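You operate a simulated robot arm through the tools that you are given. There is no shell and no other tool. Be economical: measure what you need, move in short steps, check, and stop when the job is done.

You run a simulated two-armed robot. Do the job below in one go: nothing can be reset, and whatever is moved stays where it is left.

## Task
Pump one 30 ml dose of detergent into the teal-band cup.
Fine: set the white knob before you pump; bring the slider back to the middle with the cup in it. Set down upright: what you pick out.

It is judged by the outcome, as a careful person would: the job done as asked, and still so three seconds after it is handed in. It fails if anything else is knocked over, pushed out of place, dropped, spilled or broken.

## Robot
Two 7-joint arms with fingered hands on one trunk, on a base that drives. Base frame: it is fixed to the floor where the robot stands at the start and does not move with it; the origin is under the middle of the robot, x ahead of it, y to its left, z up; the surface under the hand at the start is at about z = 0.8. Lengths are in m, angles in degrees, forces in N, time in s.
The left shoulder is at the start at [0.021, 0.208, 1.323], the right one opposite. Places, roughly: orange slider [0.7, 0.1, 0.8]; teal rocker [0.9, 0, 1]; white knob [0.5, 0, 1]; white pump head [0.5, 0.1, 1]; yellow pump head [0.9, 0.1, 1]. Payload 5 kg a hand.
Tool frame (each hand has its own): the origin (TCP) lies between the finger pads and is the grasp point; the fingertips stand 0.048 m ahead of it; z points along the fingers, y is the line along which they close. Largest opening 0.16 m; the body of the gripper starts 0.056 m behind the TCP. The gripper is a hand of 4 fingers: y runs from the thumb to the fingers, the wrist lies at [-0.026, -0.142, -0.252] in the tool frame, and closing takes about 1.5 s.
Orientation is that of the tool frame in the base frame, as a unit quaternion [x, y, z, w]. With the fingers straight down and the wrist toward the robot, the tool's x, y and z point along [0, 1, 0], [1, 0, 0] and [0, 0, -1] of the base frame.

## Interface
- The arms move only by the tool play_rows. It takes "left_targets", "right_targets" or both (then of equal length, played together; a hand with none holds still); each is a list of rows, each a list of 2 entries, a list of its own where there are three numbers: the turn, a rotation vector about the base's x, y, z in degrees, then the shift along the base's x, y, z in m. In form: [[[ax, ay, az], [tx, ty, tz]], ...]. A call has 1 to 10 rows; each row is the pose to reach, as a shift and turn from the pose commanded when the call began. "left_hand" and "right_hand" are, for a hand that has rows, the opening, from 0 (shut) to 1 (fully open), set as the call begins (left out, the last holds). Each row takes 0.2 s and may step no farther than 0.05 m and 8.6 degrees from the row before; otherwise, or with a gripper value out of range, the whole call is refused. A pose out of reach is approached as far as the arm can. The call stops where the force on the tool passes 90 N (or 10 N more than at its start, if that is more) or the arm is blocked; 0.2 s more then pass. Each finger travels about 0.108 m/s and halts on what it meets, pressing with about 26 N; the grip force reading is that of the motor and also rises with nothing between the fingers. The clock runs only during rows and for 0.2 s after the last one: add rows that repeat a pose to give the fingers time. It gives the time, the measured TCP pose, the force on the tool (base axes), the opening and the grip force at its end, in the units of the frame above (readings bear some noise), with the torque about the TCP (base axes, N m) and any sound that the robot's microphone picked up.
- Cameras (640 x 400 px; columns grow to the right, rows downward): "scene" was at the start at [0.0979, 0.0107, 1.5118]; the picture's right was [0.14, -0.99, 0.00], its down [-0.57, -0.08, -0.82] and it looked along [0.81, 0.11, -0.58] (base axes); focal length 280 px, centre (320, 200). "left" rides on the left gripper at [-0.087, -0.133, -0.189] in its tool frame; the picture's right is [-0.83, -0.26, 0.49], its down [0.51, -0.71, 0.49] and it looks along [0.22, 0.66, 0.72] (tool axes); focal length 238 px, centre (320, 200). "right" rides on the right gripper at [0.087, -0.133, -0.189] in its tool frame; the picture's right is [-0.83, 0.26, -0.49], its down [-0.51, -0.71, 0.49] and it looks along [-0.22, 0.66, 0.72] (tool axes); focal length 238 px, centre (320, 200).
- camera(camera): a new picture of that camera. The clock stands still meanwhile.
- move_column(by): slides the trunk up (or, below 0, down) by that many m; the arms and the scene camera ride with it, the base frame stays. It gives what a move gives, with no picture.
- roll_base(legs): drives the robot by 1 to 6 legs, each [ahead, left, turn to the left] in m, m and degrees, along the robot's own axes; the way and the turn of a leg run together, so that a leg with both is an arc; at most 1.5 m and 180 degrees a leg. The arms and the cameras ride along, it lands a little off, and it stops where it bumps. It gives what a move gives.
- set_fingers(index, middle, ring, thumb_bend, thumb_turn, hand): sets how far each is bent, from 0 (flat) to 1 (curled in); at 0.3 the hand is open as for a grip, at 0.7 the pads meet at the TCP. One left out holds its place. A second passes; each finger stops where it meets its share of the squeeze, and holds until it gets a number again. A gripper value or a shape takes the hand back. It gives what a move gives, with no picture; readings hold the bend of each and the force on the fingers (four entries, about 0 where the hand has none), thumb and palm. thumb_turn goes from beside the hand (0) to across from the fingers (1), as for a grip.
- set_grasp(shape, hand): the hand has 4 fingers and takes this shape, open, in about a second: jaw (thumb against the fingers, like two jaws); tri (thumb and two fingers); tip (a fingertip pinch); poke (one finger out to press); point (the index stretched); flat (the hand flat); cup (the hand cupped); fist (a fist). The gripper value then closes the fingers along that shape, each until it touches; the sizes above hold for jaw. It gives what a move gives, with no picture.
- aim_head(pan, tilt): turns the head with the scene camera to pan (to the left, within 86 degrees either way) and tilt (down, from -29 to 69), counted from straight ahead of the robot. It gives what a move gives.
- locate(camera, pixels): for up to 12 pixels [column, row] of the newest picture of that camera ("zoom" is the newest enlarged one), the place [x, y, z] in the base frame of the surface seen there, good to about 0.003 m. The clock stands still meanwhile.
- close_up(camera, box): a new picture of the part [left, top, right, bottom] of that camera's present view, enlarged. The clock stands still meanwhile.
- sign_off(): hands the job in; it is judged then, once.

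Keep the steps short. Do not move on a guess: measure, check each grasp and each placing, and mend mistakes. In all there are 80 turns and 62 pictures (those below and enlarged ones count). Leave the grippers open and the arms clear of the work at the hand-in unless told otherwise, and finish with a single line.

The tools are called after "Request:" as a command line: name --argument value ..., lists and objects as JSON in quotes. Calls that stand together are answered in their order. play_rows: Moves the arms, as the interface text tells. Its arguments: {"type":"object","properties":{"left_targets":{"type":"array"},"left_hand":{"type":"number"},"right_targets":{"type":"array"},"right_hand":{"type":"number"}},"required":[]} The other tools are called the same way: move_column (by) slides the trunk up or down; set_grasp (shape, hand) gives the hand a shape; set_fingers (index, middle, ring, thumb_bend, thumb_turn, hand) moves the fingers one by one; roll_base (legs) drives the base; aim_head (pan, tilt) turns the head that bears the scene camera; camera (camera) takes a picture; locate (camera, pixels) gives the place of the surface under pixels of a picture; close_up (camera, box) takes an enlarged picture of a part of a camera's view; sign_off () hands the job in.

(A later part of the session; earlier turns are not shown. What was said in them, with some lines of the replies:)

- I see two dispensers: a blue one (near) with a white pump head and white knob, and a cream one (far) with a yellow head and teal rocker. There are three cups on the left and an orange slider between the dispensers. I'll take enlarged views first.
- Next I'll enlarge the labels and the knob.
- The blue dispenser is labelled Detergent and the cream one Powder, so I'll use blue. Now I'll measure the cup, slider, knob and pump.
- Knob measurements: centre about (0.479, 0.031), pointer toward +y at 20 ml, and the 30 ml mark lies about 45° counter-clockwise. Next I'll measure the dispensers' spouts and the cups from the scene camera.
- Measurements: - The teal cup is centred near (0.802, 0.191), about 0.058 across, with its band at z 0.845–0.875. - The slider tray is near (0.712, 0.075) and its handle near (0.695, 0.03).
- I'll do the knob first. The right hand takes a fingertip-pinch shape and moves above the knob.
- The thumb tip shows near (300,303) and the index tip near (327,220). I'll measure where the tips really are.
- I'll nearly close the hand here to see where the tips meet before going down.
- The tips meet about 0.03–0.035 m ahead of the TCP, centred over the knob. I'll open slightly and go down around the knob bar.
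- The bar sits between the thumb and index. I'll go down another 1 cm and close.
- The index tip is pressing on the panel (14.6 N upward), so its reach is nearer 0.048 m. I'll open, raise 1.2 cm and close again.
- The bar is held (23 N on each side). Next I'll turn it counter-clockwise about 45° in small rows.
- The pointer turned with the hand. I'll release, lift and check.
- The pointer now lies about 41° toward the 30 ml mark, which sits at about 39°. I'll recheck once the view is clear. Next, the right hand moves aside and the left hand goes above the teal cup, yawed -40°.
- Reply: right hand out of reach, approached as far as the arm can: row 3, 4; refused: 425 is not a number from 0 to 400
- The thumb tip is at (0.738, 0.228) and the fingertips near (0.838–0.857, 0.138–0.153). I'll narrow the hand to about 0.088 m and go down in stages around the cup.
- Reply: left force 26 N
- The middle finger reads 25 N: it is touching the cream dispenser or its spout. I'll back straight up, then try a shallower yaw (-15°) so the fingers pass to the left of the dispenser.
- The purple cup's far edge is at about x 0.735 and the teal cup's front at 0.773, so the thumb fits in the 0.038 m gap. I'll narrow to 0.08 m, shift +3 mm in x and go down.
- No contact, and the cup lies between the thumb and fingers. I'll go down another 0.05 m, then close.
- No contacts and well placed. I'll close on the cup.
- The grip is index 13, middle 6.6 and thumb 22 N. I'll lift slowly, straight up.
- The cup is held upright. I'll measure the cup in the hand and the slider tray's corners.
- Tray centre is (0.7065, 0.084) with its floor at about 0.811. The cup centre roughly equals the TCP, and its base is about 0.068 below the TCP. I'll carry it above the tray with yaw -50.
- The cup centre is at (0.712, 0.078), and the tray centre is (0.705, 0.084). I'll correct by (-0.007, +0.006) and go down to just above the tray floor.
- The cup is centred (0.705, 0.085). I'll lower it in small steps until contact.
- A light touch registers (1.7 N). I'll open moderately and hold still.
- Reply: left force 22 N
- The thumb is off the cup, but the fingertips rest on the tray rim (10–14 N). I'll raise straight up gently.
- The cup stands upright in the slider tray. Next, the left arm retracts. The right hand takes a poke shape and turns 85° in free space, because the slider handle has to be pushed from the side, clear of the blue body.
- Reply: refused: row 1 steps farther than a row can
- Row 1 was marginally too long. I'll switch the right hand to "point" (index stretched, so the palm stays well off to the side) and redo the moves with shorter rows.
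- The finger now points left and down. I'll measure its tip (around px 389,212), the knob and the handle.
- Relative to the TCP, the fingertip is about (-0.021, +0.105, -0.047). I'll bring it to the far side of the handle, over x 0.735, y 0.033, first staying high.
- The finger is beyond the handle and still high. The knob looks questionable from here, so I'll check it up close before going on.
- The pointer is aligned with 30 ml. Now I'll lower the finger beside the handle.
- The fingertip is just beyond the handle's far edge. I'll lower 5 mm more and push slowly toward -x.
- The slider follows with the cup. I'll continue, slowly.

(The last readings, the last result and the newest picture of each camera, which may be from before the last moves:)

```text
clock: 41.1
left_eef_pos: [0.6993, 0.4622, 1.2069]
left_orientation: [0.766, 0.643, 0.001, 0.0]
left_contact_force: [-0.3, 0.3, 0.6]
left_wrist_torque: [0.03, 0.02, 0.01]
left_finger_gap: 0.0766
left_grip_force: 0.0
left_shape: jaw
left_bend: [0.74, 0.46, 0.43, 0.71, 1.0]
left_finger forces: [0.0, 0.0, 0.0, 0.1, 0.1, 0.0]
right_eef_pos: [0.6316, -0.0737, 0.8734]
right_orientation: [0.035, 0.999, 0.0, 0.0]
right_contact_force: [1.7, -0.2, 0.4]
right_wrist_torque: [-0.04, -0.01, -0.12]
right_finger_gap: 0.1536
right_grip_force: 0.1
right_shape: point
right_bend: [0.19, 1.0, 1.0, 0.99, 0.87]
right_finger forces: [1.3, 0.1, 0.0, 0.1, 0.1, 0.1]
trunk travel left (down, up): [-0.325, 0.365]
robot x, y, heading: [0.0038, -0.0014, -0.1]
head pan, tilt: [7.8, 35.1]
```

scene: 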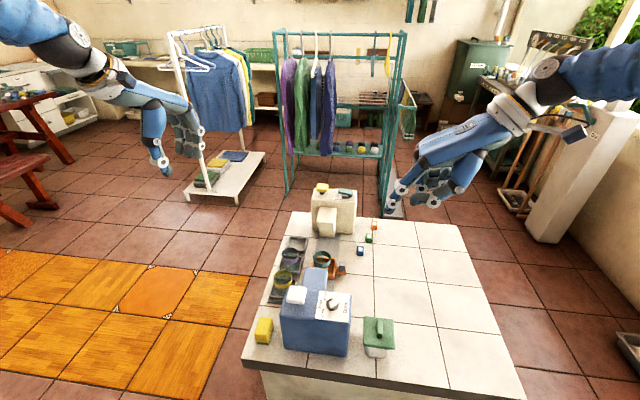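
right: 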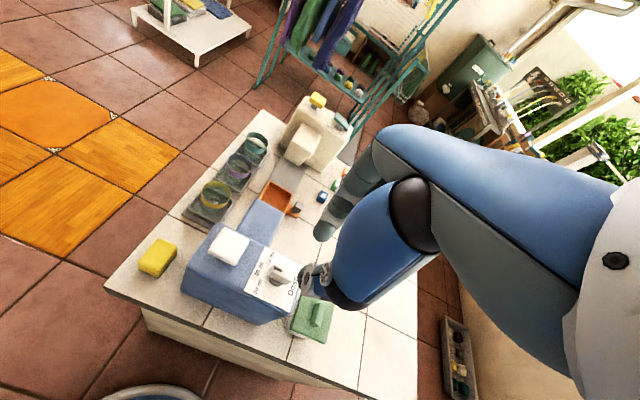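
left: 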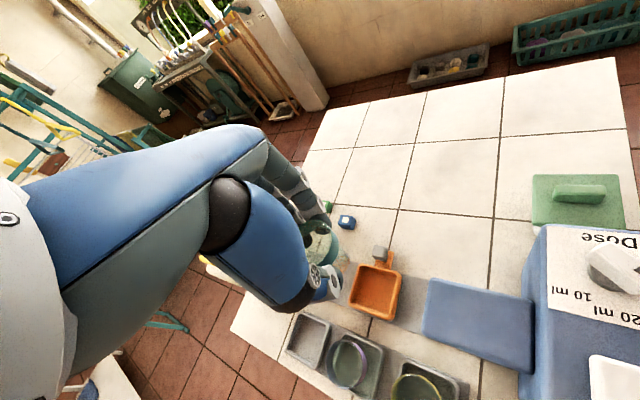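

Request:
play_rows --right_targets '[[[0, 0, 0], [-0.004, 0, 0]], [[0, 0, 0], [-0.008, 0, 0]], [[0, 0, 0], [-0.012, 0, 0]], [[0, 0, 0], [-0.012, 0, 0]]]'

Request:
close_up --camera "right" --box '[200, 80, 440, 260]'

```text
clock: 42.1
left_eef_pos: [0.7021, 0.4622, 1.2076]
left_orientation: [0.766, 0.643, 0.0, 0.0]
left_contact_force: [0.0, -0.1, 0.7]
left_wrist_torque: [0.03, -0.01, -0.03]
left_finger_gap: 0.0767
left_grip_force: 0.0
left_shape: jaw
left_bend: [0.74, 0.46, 0.43, 0.71, 1.0]
left_finger forces: [0.0, 0.0, 0.0, 0.0, 0.0, 0.0]
right_eef_pos: [0.6221, -0.0749, 0.8742]
right_orientation: [0.036, 0.999, 0.0, 0.001]
right_contact_force: [11.9, -1.5, 2.4]
right_wrist_torque: [0.24, -0.29, -1.25]
right_finger_gap: 0.1537
right_grip_force: 0.0
right_shape: point
right_bend: [0.19, 1.0, 1.0, 0.99, 0.87]
right_finger forces: [13.1, 0.0, 0.0, 0.1, 0.1, 0.0]
trunk travel left (down, up): [-0.325, 0.365]
robot x, y, heading: [-0.0015, 0.0009, -0.0]
head pan, tilt: [7.8, 35.1]
```

```text
2.22 times, centred on (320, 170) of right
```

zoom: 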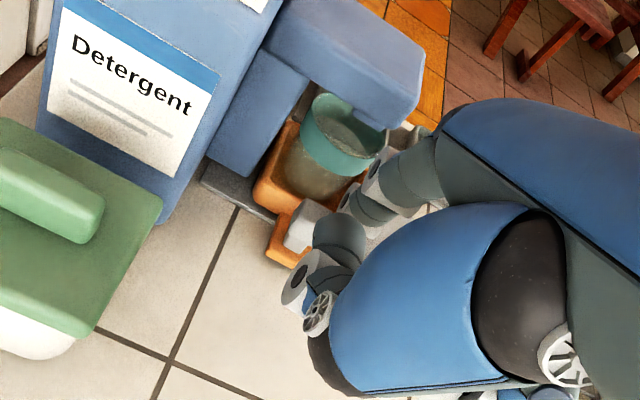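

11.9 N: the slider is at its stop, with the cup under the spout. I'll measure whether the cup's mouth lies under the nozzle.

Request:
locate --camera "zoom" --pixels '[[372, 120], [360, 118], [420, 118], [415, 60], [322, 165], [306, 130], [375, 165], [320, 97], [285, 35], [255, 200], [298, 228], [350, 180]]'

```text
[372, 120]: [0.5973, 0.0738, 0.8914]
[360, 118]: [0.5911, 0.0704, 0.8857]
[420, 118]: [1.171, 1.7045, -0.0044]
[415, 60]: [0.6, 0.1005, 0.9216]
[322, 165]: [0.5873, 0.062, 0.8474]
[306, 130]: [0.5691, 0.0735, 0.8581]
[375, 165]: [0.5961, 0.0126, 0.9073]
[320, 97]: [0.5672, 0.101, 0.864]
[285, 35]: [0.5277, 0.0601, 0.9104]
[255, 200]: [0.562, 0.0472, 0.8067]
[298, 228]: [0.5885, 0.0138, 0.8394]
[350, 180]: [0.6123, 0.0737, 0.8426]
```

The cup (centre about x 0.593, y 0.088) sits under the nozzle (about x 0.594). The right finger now backs off and clears. The left hand takes the point shape and turns toward the pump head from the left, away from the knob.

Request:
set_grasp --hand "left" --shape "point"

Request:
play_rows --right_targets '[[[0, 0, 0], [0.01, 0, 0]], [[0, 0, 0], [0.025, 0, 0]], [[0, 0, 0], [0.03, -0.01, 0.03]], [[0, 0, 0], [0.03, -0.02, 0.07]], [[0, 0, 0], [0.03, -0.04, 0.11]], [[0, 0, 0], [0.03, -0.06, 0.15]], [[0, 0, 0], [0.03, -0.09, 0.18]], [[0, 0, 0], [0.03, -0.12, 0.2]], [[0, 0, 0], [0.03, -0.15, 0.2]], [[0, 0, 0], [0.03, -0.17, 0.2]]]' --left_targets '[[[0, 0, -8], [-0.022, -0.016, -0.01]], [[0, 0, -16], [-0.044, -0.032, -0.02]], [[0, 0, -24], [-0.066, -0.048, -0.03]], [[0, 0, -32], [-0.088, -0.064, -0.04]], [[0, 0, -40], [-0.11, -0.08, -0.05]], [[0, 0, -48], [-0.132, -0.096, -0.06]], [[0, 0, -56], [-0.154, -0.112, -0.07]], [[0, 0, -64], [-0.176, -0.128, -0.08]], [[0, 0, -72], [-0.198, -0.144, -0.09]], [[0, 0, -80], [-0.22, -0.16, -0.1]]]'

Request:
camera --camera "scene"

```text
clock: 43.0
left_eef_pos: [0.7024, 0.4612, 1.206]
left_orientation: [0.766, 0.643, -0.001, 0.0]
left_contact_force: [-0.4, 0.5, -0.1]
left_wrist_torque: [-0.01, -0.03, 0.01]
left_finger_gap: 0.1535
left_grip_force: 0.0
left_shape: point
left_bend: [0.19, 1.0, 1.0, 0.99, 0.87]
left_finger forces: [0.0, 0.1, 0.0, 0.1, 0.0, 0.0]
right_eef_pos: [0.6216, -0.075, 0.8725]
right_orientation: [0.035, 0.999, 0.001, 0.0]
right_contact_force: [16.4, -1.0, 2.6]
right_wrist_torque: [0.15, -0.53, -1.73]
right_finger_gap: 0.1536
right_grip_force: 0.0
right_shape: point
right_bend: [0.19, 1.0, 1.0, 0.99, 0.87]
right_finger forces: [17.6, 0.1, 0.0, 0.0, 0.0, 0.1]
trunk travel left (down, up): [-0.325, 0.365]
robot x, y, heading: [0.002, 0.0038, -0.0]
head pan, tilt: [7.8, 35.1]
```

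```text
clock: 45.2
left_eef_pos: [0.4822, 0.2973, 1.1063]
left_orientation: [1.0, -0.002, 0.001, -0.001]
left_contact_force: [-0.3, -0.9, 0.5]
left_wrist_torque: [0.03, -0.02, -0.06]
left_finger_gap: 0.1537
left_grip_force: 0.0
left_shape: point
left_bend: [0.19, 1.0, 1.0, 0.99, 0.87]
left_finger forces: [0.0, 0.0, 0.0, 0.0, 0.1, 0.0]
right_eef_pos: [0.6499, -0.2446, 1.073]
right_orientation: [0.033, 0.999, 0.001, 0.001]
right_contact_force: [-0.7, -0.5, -0.5]
right_wrist_torque: [0.04, -0.01, 0.0]
right_finger_gap: 0.0
right_grip_force: 0.0
right_shape: point
right_bend: [0.19, 1.0, 1.0, 0.99, 0.87]
right_finger forces: [0.0, 0.1, 0.1, 0.0, 0.0, 0.1]
trunk travel left (down, up): [-0.325, 0.365]
robot x, y, heading: [0.0024, -0.001, 0.0]
head pan, tilt: [7.8, 35.1]
```

```text
7 pictures are left
```

scene: 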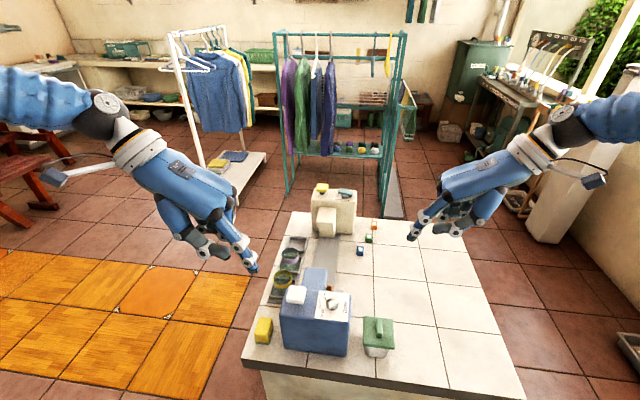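

Request:
locate --camera "scene" --pixels '[[252, 270], [250, 266], [246, 258], [254, 267], [297, 294], [290, 291], [303, 291], [297, 287], [294, 301], [205, 250], [222, 248]]'

```text
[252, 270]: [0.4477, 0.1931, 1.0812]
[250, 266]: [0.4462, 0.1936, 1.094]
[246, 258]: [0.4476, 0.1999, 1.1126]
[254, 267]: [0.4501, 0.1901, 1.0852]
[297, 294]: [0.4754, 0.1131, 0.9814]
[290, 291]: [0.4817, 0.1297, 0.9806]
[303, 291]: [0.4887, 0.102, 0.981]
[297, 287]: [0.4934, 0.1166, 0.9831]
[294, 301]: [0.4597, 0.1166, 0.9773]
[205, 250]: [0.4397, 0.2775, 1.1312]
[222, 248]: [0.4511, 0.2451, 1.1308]
```

The pump head's top centre is at (0.479, 0.115, 0.982). The fingertip is about (-0.026, -0.103, -0.045) from the TCP. I'll move it over the pump head with about 2 cm clearance.

Request:
play_rows --left_targets '[[[0, 0, 0], [0.01, -0.02, 0]], [[0, 0, 0], [0.02, -0.045, -0.01]], [[0, 0, 0], [0.023, -0.07, -0.025]], [[0, 0, 0], [0.023, -0.08, -0.045]], [[0, 0, 0], [0.023, -0.08, -0.052]], [[0, 0, 0], [0.023, -0.08, -0.052]]]'

Request:
close_up --camera "scene" --box '[260, 240, 360, 320]'

Request:
locate --camera "zoom" --pixels '[[190, 235], [175, 225], [205, 245], [160, 210], [190, 255], [185, 280]]'

```text
clock: 46.6
left_eef_pos: [0.5057, 0.2195, 1.054]
left_orientation: [1.0, 0.0, 0.0, 0.0]
left_contact_force: [-0.6, -0.1, -0.4]
left_wrist_torque: [0.0, 0.01, -0.05]
left_finger_gap: 0.1536
left_grip_force: 0.1
left_shape: point
left_bend: [0.19, 1.0, 1.0, 0.99, 0.87]
left_finger forces: [0.1, 0.0, 0.1, 0.0, 0.0, 0.0]
right_eef_pos: [0.6503, -0.2446, 1.0714]
right_orientation: [0.035, 0.999, -0.001, 0.001]
right_contact_force: [-1.2, 0.6, 0.4]
right_wrist_torque: [0.02, -0.03, 0.01]
right_finger_gap: 0.0
right_grip_force: 0.1
right_shape: point
right_bend: [0.19, 1.0, 1.0, 0.99, 0.87]
right_finger forces: [0.1, 0.0, 0.0, 0.1, 0.0, 0.0]
trunk travel left (down, up): [-0.325, 0.365]
robot x, y, heading: [0.0035, 0.0028, -0.0]
head pan, tilt: [7.8, 35.1]
```

```text
5.00 times, centred on (310, 280) of scene
```

zoom: 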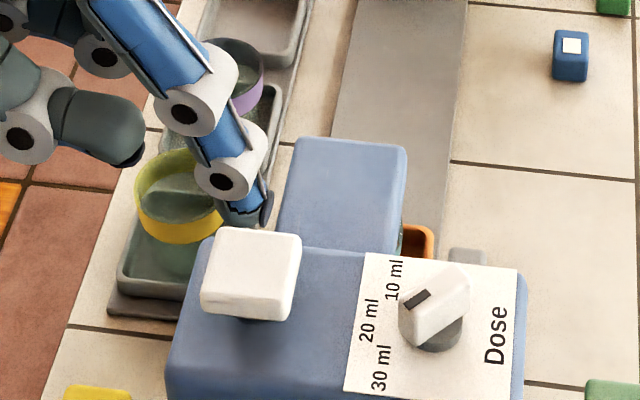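

```text
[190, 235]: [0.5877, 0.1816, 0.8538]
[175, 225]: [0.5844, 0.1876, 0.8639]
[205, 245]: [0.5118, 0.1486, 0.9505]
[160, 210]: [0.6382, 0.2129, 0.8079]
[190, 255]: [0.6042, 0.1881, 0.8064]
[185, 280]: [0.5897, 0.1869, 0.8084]
```

The tip is above the head. I'll press down slowly in small rows and read the force.

Request:
play_rows --left_targets '[[[0, 0, 0], [0, 0.002, -0.008]], [[0, 0, 0], [0, 0.002, -0.016]], [[0, 0, 0], [0, 0.002, -0.022]], [[0, 0, 0], [0, 0.002, -0.026]], [[0, 0, 0], [0, 0.002, -0.026]]]'

```text
clock: 47.8
left_eef_pos: [0.5029, 0.2219, 1.0283]
left_orientation: [1.0, 0.0, 0.001, 0.0]
left_contact_force: [-0.5, 0.0, 0.5]
left_wrist_torque: [0.01, 0.01, 0.02]
left_finger_gap: 0.1534
left_grip_force: 0.0
left_shape: point
left_bend: [0.19, 1.0, 1.0, 0.99, 0.87]
left_finger forces: [0.0, 0.0, 0.1, 0.0, 0.0, 0.1]
right_eef_pos: [0.6512, -0.2441, 1.0708]
right_orientation: [0.036, 0.999, 0.0, 0.0]
right_contact_force: [-0.2, 0.7, 0.0]
right_wrist_torque: [0.01, 0.02, -0.02]
right_finger_gap: 0.0
right_grip_force: 0.0
right_shape: point
right_bend: [0.19, 1.0, 1.0, 0.99, 0.87]
right_finger forces: [0.0, 0.0, 0.0, 0.0, 0.0, 0.0]
trunk travel left (down, up): [-0.325, 0.365]
robot x, y, heading: [0.0005, -0.0001, -0.2]
head pan, tilt: [7.8, 35.1]
```

No contact yet. I'll go lower.

Request:
play_rows --left_targets '[[[0, 0, 0], [0, 0, -0.004]], [[0, 0, 0], [0, 0, -0.008]], [[0, 0, 0], [0, 0, -0.008]]]'

```text
clock: 48.6
left_eef_pos: [0.503, 0.2224, 1.0213]
left_orientation: [1.0, 0.0, 0.0, 0.0]
left_contact_force: [-1.2, 0.1, 1.7]
left_wrist_torque: [-0.11, 0.01, -0.01]
left_finger_gap: 0.0
left_grip_force: 0.1
left_shape: point
left_bend: [0.19, 1.0, 1.0, 0.99, 0.87]
left_finger forces: [1.3, 0.0, 0.1, 0.1, 0.0, 0.0]
right_eef_pos: [0.6506, -0.243, 1.0706]
right_orientation: [0.035, 0.999, 0.0, -0.001]
right_contact_force: [-0.5, -0.2, 0.5]
right_wrist_torque: [0.02, -0.01, 0.0]
right_finger_gap: 0.0
right_grip_force: 0.0
right_shape: point
right_bend: [0.19, 1.0, 1.0, 0.99, 0.87]
right_finger forces: [0.0, 0.0, 0.0, 0.0, 0.0, 0.0]
trunk travel left (down, up): [-0.325, 0.365]
robot x, y, heading: [0.0, -0.0014, 0.1]
head pan, tilt: [7.8, 35.1]
```

Contact at TCP z 1.021 (1.7 N). Now one full stroke, pressing down.

Request:
play_rows --left_targets '[[[0, 0, 0], [0, 0, -0.004]], [[0, 0, 0], [0, 0, -0.008]], [[0, 0, 0], [0, 0, -0.012]], [[0, 0, 0], [0, 0, -0.016]], [[0, 0, 0], [0, 0, -0.016]]]'

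```text
clock: 49.8
left_eef_pos: [0.5034, 0.2232, 1.0073]
left_orientation: [1.0, 0.0, 0.001, 0.001]
left_contact_force: [1.7, 13.6, 34.6]
left_wrist_torque: [-3.27, 0.96, -0.19]
left_finger_gap: 0.0004
left_grip_force: 0.0
left_shape: point
left_bend: [0.19, 1.0, 1.0, 0.99, 0.87]
left_finger forces: [34.8, 0.0, 0.0, 0.0, 0.1, 0.0]
right_eef_pos: [0.6496, -0.2434, 1.0717]
right_orientation: [0.035, 0.999, 0.0, -0.001]
right_contact_force: [0.0, 0.4, 0.2]
right_wrist_torque: [0.04, -0.01, -0.01]
right_finger_gap: 0.0
right_grip_force: 0.0
right_shape: point
right_bend: [0.19, 1.0, 1.0, 0.99, 0.87]
right_finger forces: [0.0, 0.1, 0.0, 0.1, 0.0, 0.0]
trunk travel left (down, up): [-0.325, 0.365]
robot x, y, heading: [0.0012, 0.0043, 0.0]
head pan, tilt: [7.8, 35.1]
heard: click
```

A click, and 34.6 N at the bottom: one full stroke. I'll lift and clear the left hand, then check the cup.

Request:
play_rows --left_targets '[[[0, 0, 0], [0, 0, 0.005]], [[0, 0, 0], [0, 0, 0.015]], [[0, 0, 0], [0, 0, 0.04]], [[0, 0, 0], [0, 0.02, 0.08]], [[0, 0, 0], [0, 0.06, 0.1]], [[0, 0, 0], [0.01, 0.1, 0.12]], [[0, 0, 0], [0.03, 0.14, 0.14]], [[0, 0, 0], [0.05, 0.18, 0.16]], [[0, 0, 0], [0.05, 0.2, 0.18]], [[0, 0, 0], [0.05, 0.2, 0.18]]]'

Request:
close_up --camera "scene" --box '[260, 230, 380, 320]'

```text
clock: 52.0
left_eef_pos: [0.5527, 0.4217, 1.1847]
left_orientation: [1.0, 0.001, -0.001, 0.0]
left_contact_force: [0.6, -0.6, -1.5]
left_wrist_torque: [0.0, 0.06, 0.04]
left_finger_gap: 0.1537
left_grip_force: 0.0
left_shape: point
left_bend: [0.19, 1.0, 1.0, 0.99, 0.87]
left_finger forces: [0.0, 0.0, 0.1, 0.0, 0.0, 0.0]
right_eef_pos: [0.6508, -0.2434, 1.0711]
right_orientation: [0.035, 0.999, 0.0, -0.001]
right_contact_force: [0.6, 2.1, -0.2]
right_wrist_torque: [0.0, 0.09, -0.01]
right_finger_gap: 0.0
right_grip_force: 0.1
right_shape: point
right_bend: [0.19, 1.0, 1.0, 0.99, 0.87]
right_finger forces: [0.1, 0.0, 0.0, 0.0, 0.0, 0.1]
trunk travel left (down, up): [-0.325, 0.365]
robot x, y, heading: [-0.0061, 0.0009, -0.1]
head pan, tilt: [7.8, 35.1]
```

```text
4.44 times, centred on (320, 275) of scene
```

zoom: 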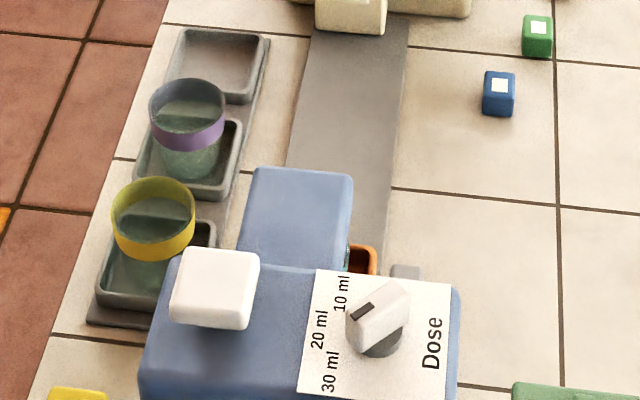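

The pump head has returned up and everything else is in place. Now the right fingertip goes to the robot side of the handle (x about 0.551), first staying high.

Request:
play_rows --right_targets '[[[0, 0, 0], [-0.03, 0.03, 0]], [[0, 0, 0], [-0.06, 0.06, -0.01]], [[0, 0, 0], [-0.079, 0.095, -0.03]], [[0, 0, 0], [-0.079, 0.13, -0.06]], [[0, 0, 0], [-0.079, 0.155, -0.09]], [[0, 0, 0], [-0.079, 0.1685, -0.12]], [[0, 0, 0], [-0.079, 0.1685, -0.145]], [[0, 0, 0], [-0.079, 0.1685, -0.145]]]'

Request:
close_up --camera "right" --box '[200, 80, 440, 260]'

Request:
locate --camera "zoom" --pixels '[[320, 220], [335, 235], [300, 280], [312, 260], [345, 215], [290, 250], [270, 230], [230, 200]]'

```text
clock: 53.8
left_eef_pos: [0.5523, 0.4221, 1.185]
left_orientation: [1.0, 0.0, 0.0, 0.0]
left_contact_force: [0.3, 0.9, 0.0]
left_wrist_torque: [-0.04, -0.04, 0.03]
left_finger_gap: 0.1537
left_grip_force: 0.1
left_shape: point
left_bend: [0.19, 1.0, 1.0, 0.99, 0.87]
left_finger forces: [0.1, 0.1, 0.1, 0.0, 0.1, 0.0]
right_eef_pos: [0.5702, -0.0773, 0.9269]
right_orientation: [0.035, 0.999, 0.0, 0.0]
right_contact_force: [-0.1, 0.1, 0.2]
right_wrist_torque: [-0.01, -0.06, -0.02]
right_finger_gap: 0.0
right_grip_force: 0.0
right_shape: point
right_bend: [0.19, 1.0, 1.0, 0.99, 0.87]
right_finger forces: [0.0, 0.1, 0.0, 0.0, 0.0, 0.1]
trunk travel left (down, up): [-0.325, 0.365]
robot x, y, heading: [0.0002, -0.0013, 0.0]
head pan, tilt: [7.8, 35.1]
```

```text
2.22 times, centred on (320, 170) of right
```

zoom: 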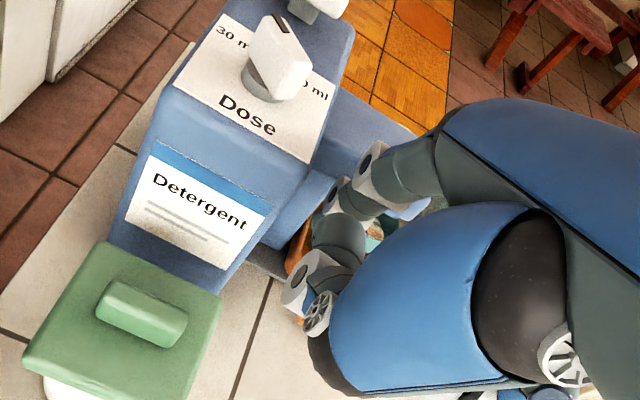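

```text
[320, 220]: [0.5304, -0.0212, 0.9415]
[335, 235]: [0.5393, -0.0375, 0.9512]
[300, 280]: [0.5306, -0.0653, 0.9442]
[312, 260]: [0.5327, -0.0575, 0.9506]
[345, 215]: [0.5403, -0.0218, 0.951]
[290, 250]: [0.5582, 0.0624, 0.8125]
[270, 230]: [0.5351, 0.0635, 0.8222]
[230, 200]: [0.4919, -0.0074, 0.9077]
```

The finger has about 1 cm of room on each side between handle and body. I'll lower it, watching the force.

Request:
play_rows --right_targets '[[[0, 0, 0], [0.001, 0.002, -0.015]], [[0, 0, 0], [0.001, 0.002, -0.03]], [[0, 0, 0], [0.001, 0.002, -0.042]], [[0, 0, 0], [0.001, 0.002, -0.053]], [[0, 0, 0], [0.001, 0.002, -0.053]]]'

```text
clock: 55.0
left_eef_pos: [0.5524, 0.4209, 1.1857]
left_orientation: [1.0, 0.0, 0.0, 0.0]
left_contact_force: [0.5, -0.6, -0.7]
left_wrist_torque: [0.0, -0.02, 0.03]
left_finger_gap: 0.1536
left_grip_force: 0.1
left_shape: point
left_bend: [0.19, 1.0, 1.0, 0.99, 0.87]
left_finger forces: [0.0, 0.1, 0.1, 0.1, 0.1, 0.1]
right_eef_pos: [0.5719, -0.0738, 0.875]
right_orientation: [0.035, 0.999, 0.001, 0.0]
right_contact_force: [0.2, -0.5, 1.3]
right_wrist_torque: [-0.01, -0.03, 0.0]
right_finger_gap: 0.0
right_grip_force: 0.1
right_shape: point
right_bend: [0.19, 1.0, 1.0, 0.99, 0.87]
right_finger forces: [0.0, 0.1, 0.0, 0.0, 0.1, 0.0]
trunk travel left (down, up): [-0.325, 0.365]
robot x, y, heading: [0.0, 0.0009, 0.1]
head pan, tilt: [7.8, 35.1]
```

No contact on the way down. I'll push slowly toward +x.

Request:
play_rows --right_targets '[[[0, 0, 0], [0.004, 0, 0]], [[0, 0, 0], [0.008, 0, 0]], [[0, 0, 0], [0.013, 0, 0]], [[0, 0, 0], [0.019, 0, 0]], [[0, 0, 0], [0.025, 0, 0]], [[0, 0, 0], [0.032, 0, 0]], [[0, 0, 0], [0.039, 0, 0]], [[0, 0, 0], [0.046, 0, 0]], [[0, 0, 0], [0.053, 0, 0]], [[0, 0, 0], [0.056, 0, 0]]]'

Request:
close_up --camera "scene" --box '[280, 220, 380, 300]'

Request:
locate --camera "zoom" --pixels '[[295, 290], [315, 295], [290, 310], [255, 255], [245, 235], [270, 240]]'

```text
clock: 57.2
left_eef_pos: [0.5522, 0.4215, 1.1846]
left_orientation: [1.0, 0.0, 0.0, 0.0]
left_contact_force: [-1.2, 0.6, 0.6]
left_wrist_torque: [0.03, 0.0, -0.01]
left_finger_gap: 0.1535
left_grip_force: 0.2
left_shape: point
left_bend: [0.19, 1.0, 1.0, 0.99, 0.87]
left_finger forces: [0.0, 0.0, 0.0, 0.0, 0.1, 0.1]
right_eef_pos: [0.6281, -0.0731, 0.8758]
right_orientation: [0.034, 0.999, 0.0, 0.0]
right_contact_force: [-0.6, -0.6, -0.3]
right_wrist_torque: [-0.08, 0.02, 0.07]
right_finger_gap: 0.0004
right_grip_force: 0.0
right_shape: point
right_bend: [0.19, 1.0, 1.0, 0.99, 0.87]
right_finger forces: [0.6, 0.0, 0.1, 0.0, 0.0, 0.0]
trunk travel left (down, up): [-0.325, 0.365]
robot x, y, heading: [0.0013, -0.0028, -0.1]
head pan, tilt: [7.8, 35.1]
```

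```text
5.00 times, centred on (330, 260) of scene
```

zoom: 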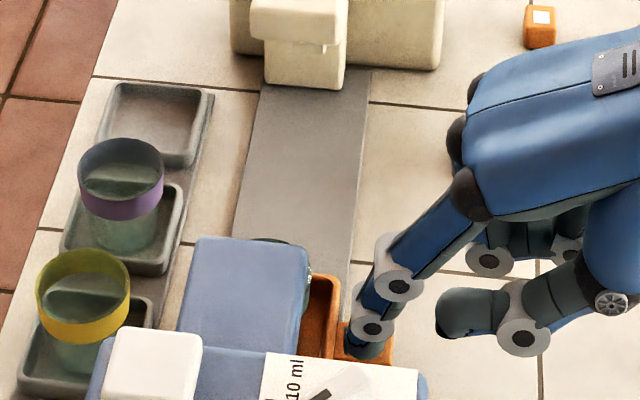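

```text
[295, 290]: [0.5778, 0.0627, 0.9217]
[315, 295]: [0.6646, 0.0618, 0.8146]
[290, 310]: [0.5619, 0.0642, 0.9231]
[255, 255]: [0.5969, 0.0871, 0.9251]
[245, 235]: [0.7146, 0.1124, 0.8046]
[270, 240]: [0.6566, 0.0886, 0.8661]
```

The slider and cup follow. The cup is at about x 0.629 with the TCP at 0.628, so the middle needs the TCP near 0.703. I'll go most of the way.

Request:
play_rows --right_targets '[[[0, 0, 0], [0.007, 0, 0]], [[0, 0, 0], [0.014, 0, 0]], [[0, 0, 0], [0.021, 0, 0]], [[0, 0, 0], [0.028, 0, 0]], [[0, 0, 0], [0.035, 0, 0]], [[0, 0, 0], [0.042, 0, 0]], [[0, 0, 0], [0.049, 0, 0]], [[0, 0, 0], [0.056, 0, 0]], [[0, 0, 0], [0.062, 0, 0]], [[0, 0, 0], [0.066, 0, 0]]]'

Request:
close_up --camera "scene" --box '[280, 210, 380, 290]'

Request:
locate --camera "zoom" --pixels '[[285, 280], [290, 250], [330, 225], [330, 235], [310, 345], [240, 300], [235, 200], [275, 265]]'

```text
clock: 59.4
left_eef_pos: [0.5535, 0.4215, 1.1851]
left_orientation: [1.0, 0.0, 0.0, 0.0]
left_contact_force: [1.2, -0.3, -0.7]
left_wrist_torque: [0.0, 0.03, 0.0]
left_finger_gap: 0.1536
left_grip_force: 0.0
left_shape: point
left_bend: [0.19, 1.0, 1.0, 0.99, 0.87]
left_finger forces: [0.0, 0.1, 0.0, 0.0, 0.0, 0.1]
right_eef_pos: [0.694, -0.0736, 0.8738]
right_orientation: [0.035, 0.999, 0.0, 0.001]
right_contact_force: [0.0, 0.2, -0.1]
right_wrist_torque: [0.02, -0.02, -0.01]
right_finger_gap: 0.1538
right_grip_force: 0.0
right_shape: point
right_bend: [0.19, 1.0, 1.0, 0.99, 0.87]
right_finger forces: [0.0, 0.0, 0.0, 0.1, 0.1, 0.0]
trunk travel left (down, up): [-0.325, 0.365]
robot x, y, heading: [-0.0019, 0.0001, 0.1]
head pan, tilt: [7.8, 35.1]
```

```text
5.00 times, centred on (330, 250) of scene
```

zoom: 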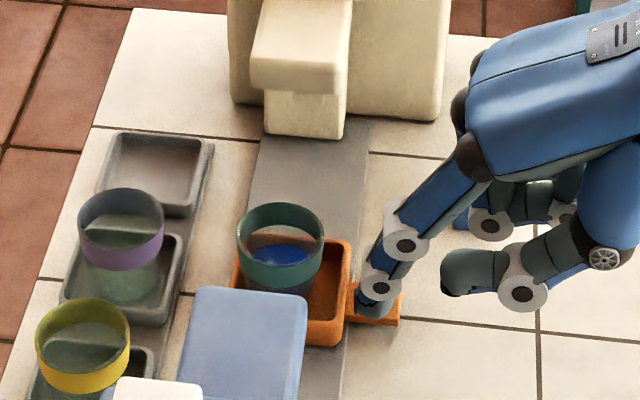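

```text
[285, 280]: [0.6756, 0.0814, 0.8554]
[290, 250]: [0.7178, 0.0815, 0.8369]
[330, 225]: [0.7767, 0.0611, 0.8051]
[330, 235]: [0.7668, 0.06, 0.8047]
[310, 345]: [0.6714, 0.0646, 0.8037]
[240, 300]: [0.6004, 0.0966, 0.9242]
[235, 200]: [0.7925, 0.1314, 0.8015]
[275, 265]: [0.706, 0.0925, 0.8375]
```

The cup now holds blue detergent and is upright. I'll check the tray position against its original one (outer edges x 0.669–0.745).

Request:
locate --camera "zoom" --pixels '[[335, 240], [335, 243], [335, 248], [310, 320], [310, 327], [310, 340], [350, 318], [390, 322], [395, 298], [325, 347]]'

```text
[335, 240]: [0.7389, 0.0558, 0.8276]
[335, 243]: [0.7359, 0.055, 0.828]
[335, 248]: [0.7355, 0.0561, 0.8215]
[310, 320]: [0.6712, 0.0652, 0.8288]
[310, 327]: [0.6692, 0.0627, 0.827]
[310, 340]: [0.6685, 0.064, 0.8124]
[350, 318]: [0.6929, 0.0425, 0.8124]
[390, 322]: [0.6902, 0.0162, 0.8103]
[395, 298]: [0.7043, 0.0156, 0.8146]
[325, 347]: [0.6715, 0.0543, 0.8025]
```

The near face is at x 0.6685 (originally 0.6688), so the slider is back in the middle. The finger now backs off and goes up and away.

Request:
play_rows --right_targets '[[[0, 0, 0], [-0.01, 0, 0]], [[0, 0, 0], [-0.014, -0.005, 0.02]], [[0, 0, 0], [-0.014, -0.01, 0.06]], [[0, 0, 0], [-0.014, -0.03, 0.1]], [[0, 0, 0], [-0.014, -0.06, 0.14]], [[0, 0, 0], [-0.014, -0.1, 0.17]], [[0, 0, 0], [-0.014, -0.14, 0.2]], [[0, 0, 0], [-0.014, -0.18, 0.22]], [[0, 0, 0], [-0.014, -0.22, 0.24]], [[0, 0, 0], [-0.014, -0.22, 0.24]]]'

Request:
set_grasp --hand "right" --shape "jaw"

Request:
set_grasp --hand "left" --shape "jaw"

Request:
camera --camera "scene"

Request:
locate --camera "scene" --pixels '[[328, 275], [328, 278], [343, 266], [343, 270], [334, 258]]'

```text
clock: 61.6
left_eef_pos: [0.553, 0.4218, 1.1854]
left_orientation: [1.0, 0.0, 0.0, 0.0]
left_contact_force: [-0.3, 0.5, -0.6]
left_wrist_torque: [-0.09, 0.06, 0.02]
left_finger_gap: 0.1537
left_grip_force: 0.1
left_shape: point
left_bend: [0.19, 1.0, 1.0, 0.99, 0.87]
left_finger forces: [0.1, 0.0, 0.0, 0.0, 0.0, 0.0]
right_eef_pos: [0.6798, -0.2931, 1.1149]
right_orientation: [0.034, 0.999, 0.0, -0.001]
right_contact_force: [1.1, -0.5, -0.4]
right_wrist_torque: [-0.03, 0.05, 0.01]
right_finger_gap: 0.1533
right_grip_force: 0.1
right_shape: point
right_bend: [0.19, 1.0, 1.0, 0.99, 0.87]
right_finger forces: [0.1, 0.1, 0.0, 0.0, 0.0, 0.1]
trunk travel left (down, up): [-0.325, 0.365]
robot x, y, heading: [0.0019, -0.0016, -0.1]
head pan, tilt: [7.8, 35.1]
```

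```text
clock: 62.5
left_eef_pos: [0.5524, 0.4212, 1.1851]
left_orientation: [1.0, 0.0, 0.0, 0.0]
left_contact_force: [-0.6, 0.2, 0.5]
left_wrist_torque: [-0.03, 0.0, 0.0]
left_finger_gap: 0.1538
left_grip_force: 0.1
left_shape: point
left_bend: [0.19, 1.0, 1.0, 0.99, 0.87]
left_finger forces: [0.1, 0.0, 0.0, 0.0, 0.1, 0.0]
right_eef_pos: [0.6792, -0.2946, 1.1154]
right_orientation: [0.035, 0.999, 0.0, 0.0]
right_contact_force: [0.3, 0.6, -0.1]
right_wrist_torque: [0.0, 0.0, -0.03]
right_finger_gap: 0.1598
right_grip_force: 0.0
right_shape: jaw
right_bend: [0.3, 0.3, 0.3, 0.3, 0.97]
right_finger forces: [0.0, 0.1, 0.0, 0.0, 0.1, 0.0]
trunk travel left (down, up): [-0.325, 0.365]
robot x, y, heading: [-0.0042, -0.0012, -0.2]
head pan, tilt: [7.8, 35.1]
```

```text
clock: 63.4
left_eef_pos: [0.5526, 0.4214, 1.1849]
left_orientation: [1.0, 0.0, 0.0, 0.0]
left_contact_force: [-0.4, -0.3, -0.4]
left_wrist_torque: [0.0, 0.06, -0.02]
left_finger_gap: 0.1596
left_grip_force: 0.1
left_shape: jaw
left_bend: [0.3, 0.3, 0.3, 0.3, 0.97]
left_finger forces: [0.1, 0.0, 0.0, 0.0, 0.0, 0.1]
right_eef_pos: [0.6785, -0.2939, 1.1148]
right_orientation: [0.035, 0.999, 0.0, 0.0]
right_contact_force: [0.2, -0.4, -0.1]
right_wrist_torque: [0.0, 0.03, 0.0]
right_finger_gap: 0.1598
right_grip_force: 0.1
right_shape: jaw
right_bend: [0.3, 0.3, 0.3, 0.3, 0.97]
right_finger forces: [0.0, 0.0, 0.1, 0.1, 0.1, 0.1]
trunk travel left (down, up): [-0.325, 0.365]
robot x, y, heading: [-0.002, 0.0006, -0.0]
head pan, tilt: [7.8, 35.1]
```

```text
1 pictures are left
```

scene: 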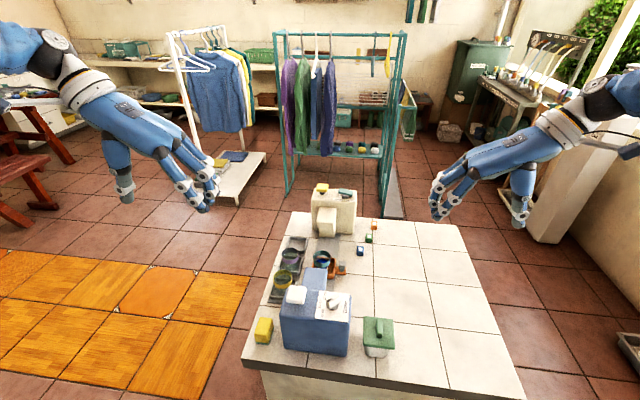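

```text
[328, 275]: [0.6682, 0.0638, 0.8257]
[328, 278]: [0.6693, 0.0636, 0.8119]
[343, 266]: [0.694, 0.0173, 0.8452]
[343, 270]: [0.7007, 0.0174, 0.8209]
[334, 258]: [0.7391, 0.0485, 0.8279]
```

The slider is back in the middle with the detergent-filled teal cup upright in it, the knob is at 30 ml, and both arms are clear with hands open. Handing in.

Request:
sign_off

```text
The job is handed in.
```

I set the knob to 30 ml, pumped detergent once into the teal-band cup, and brought the slider back to the middle with the cup upright in it; nothing was seen knocked over or spilled.
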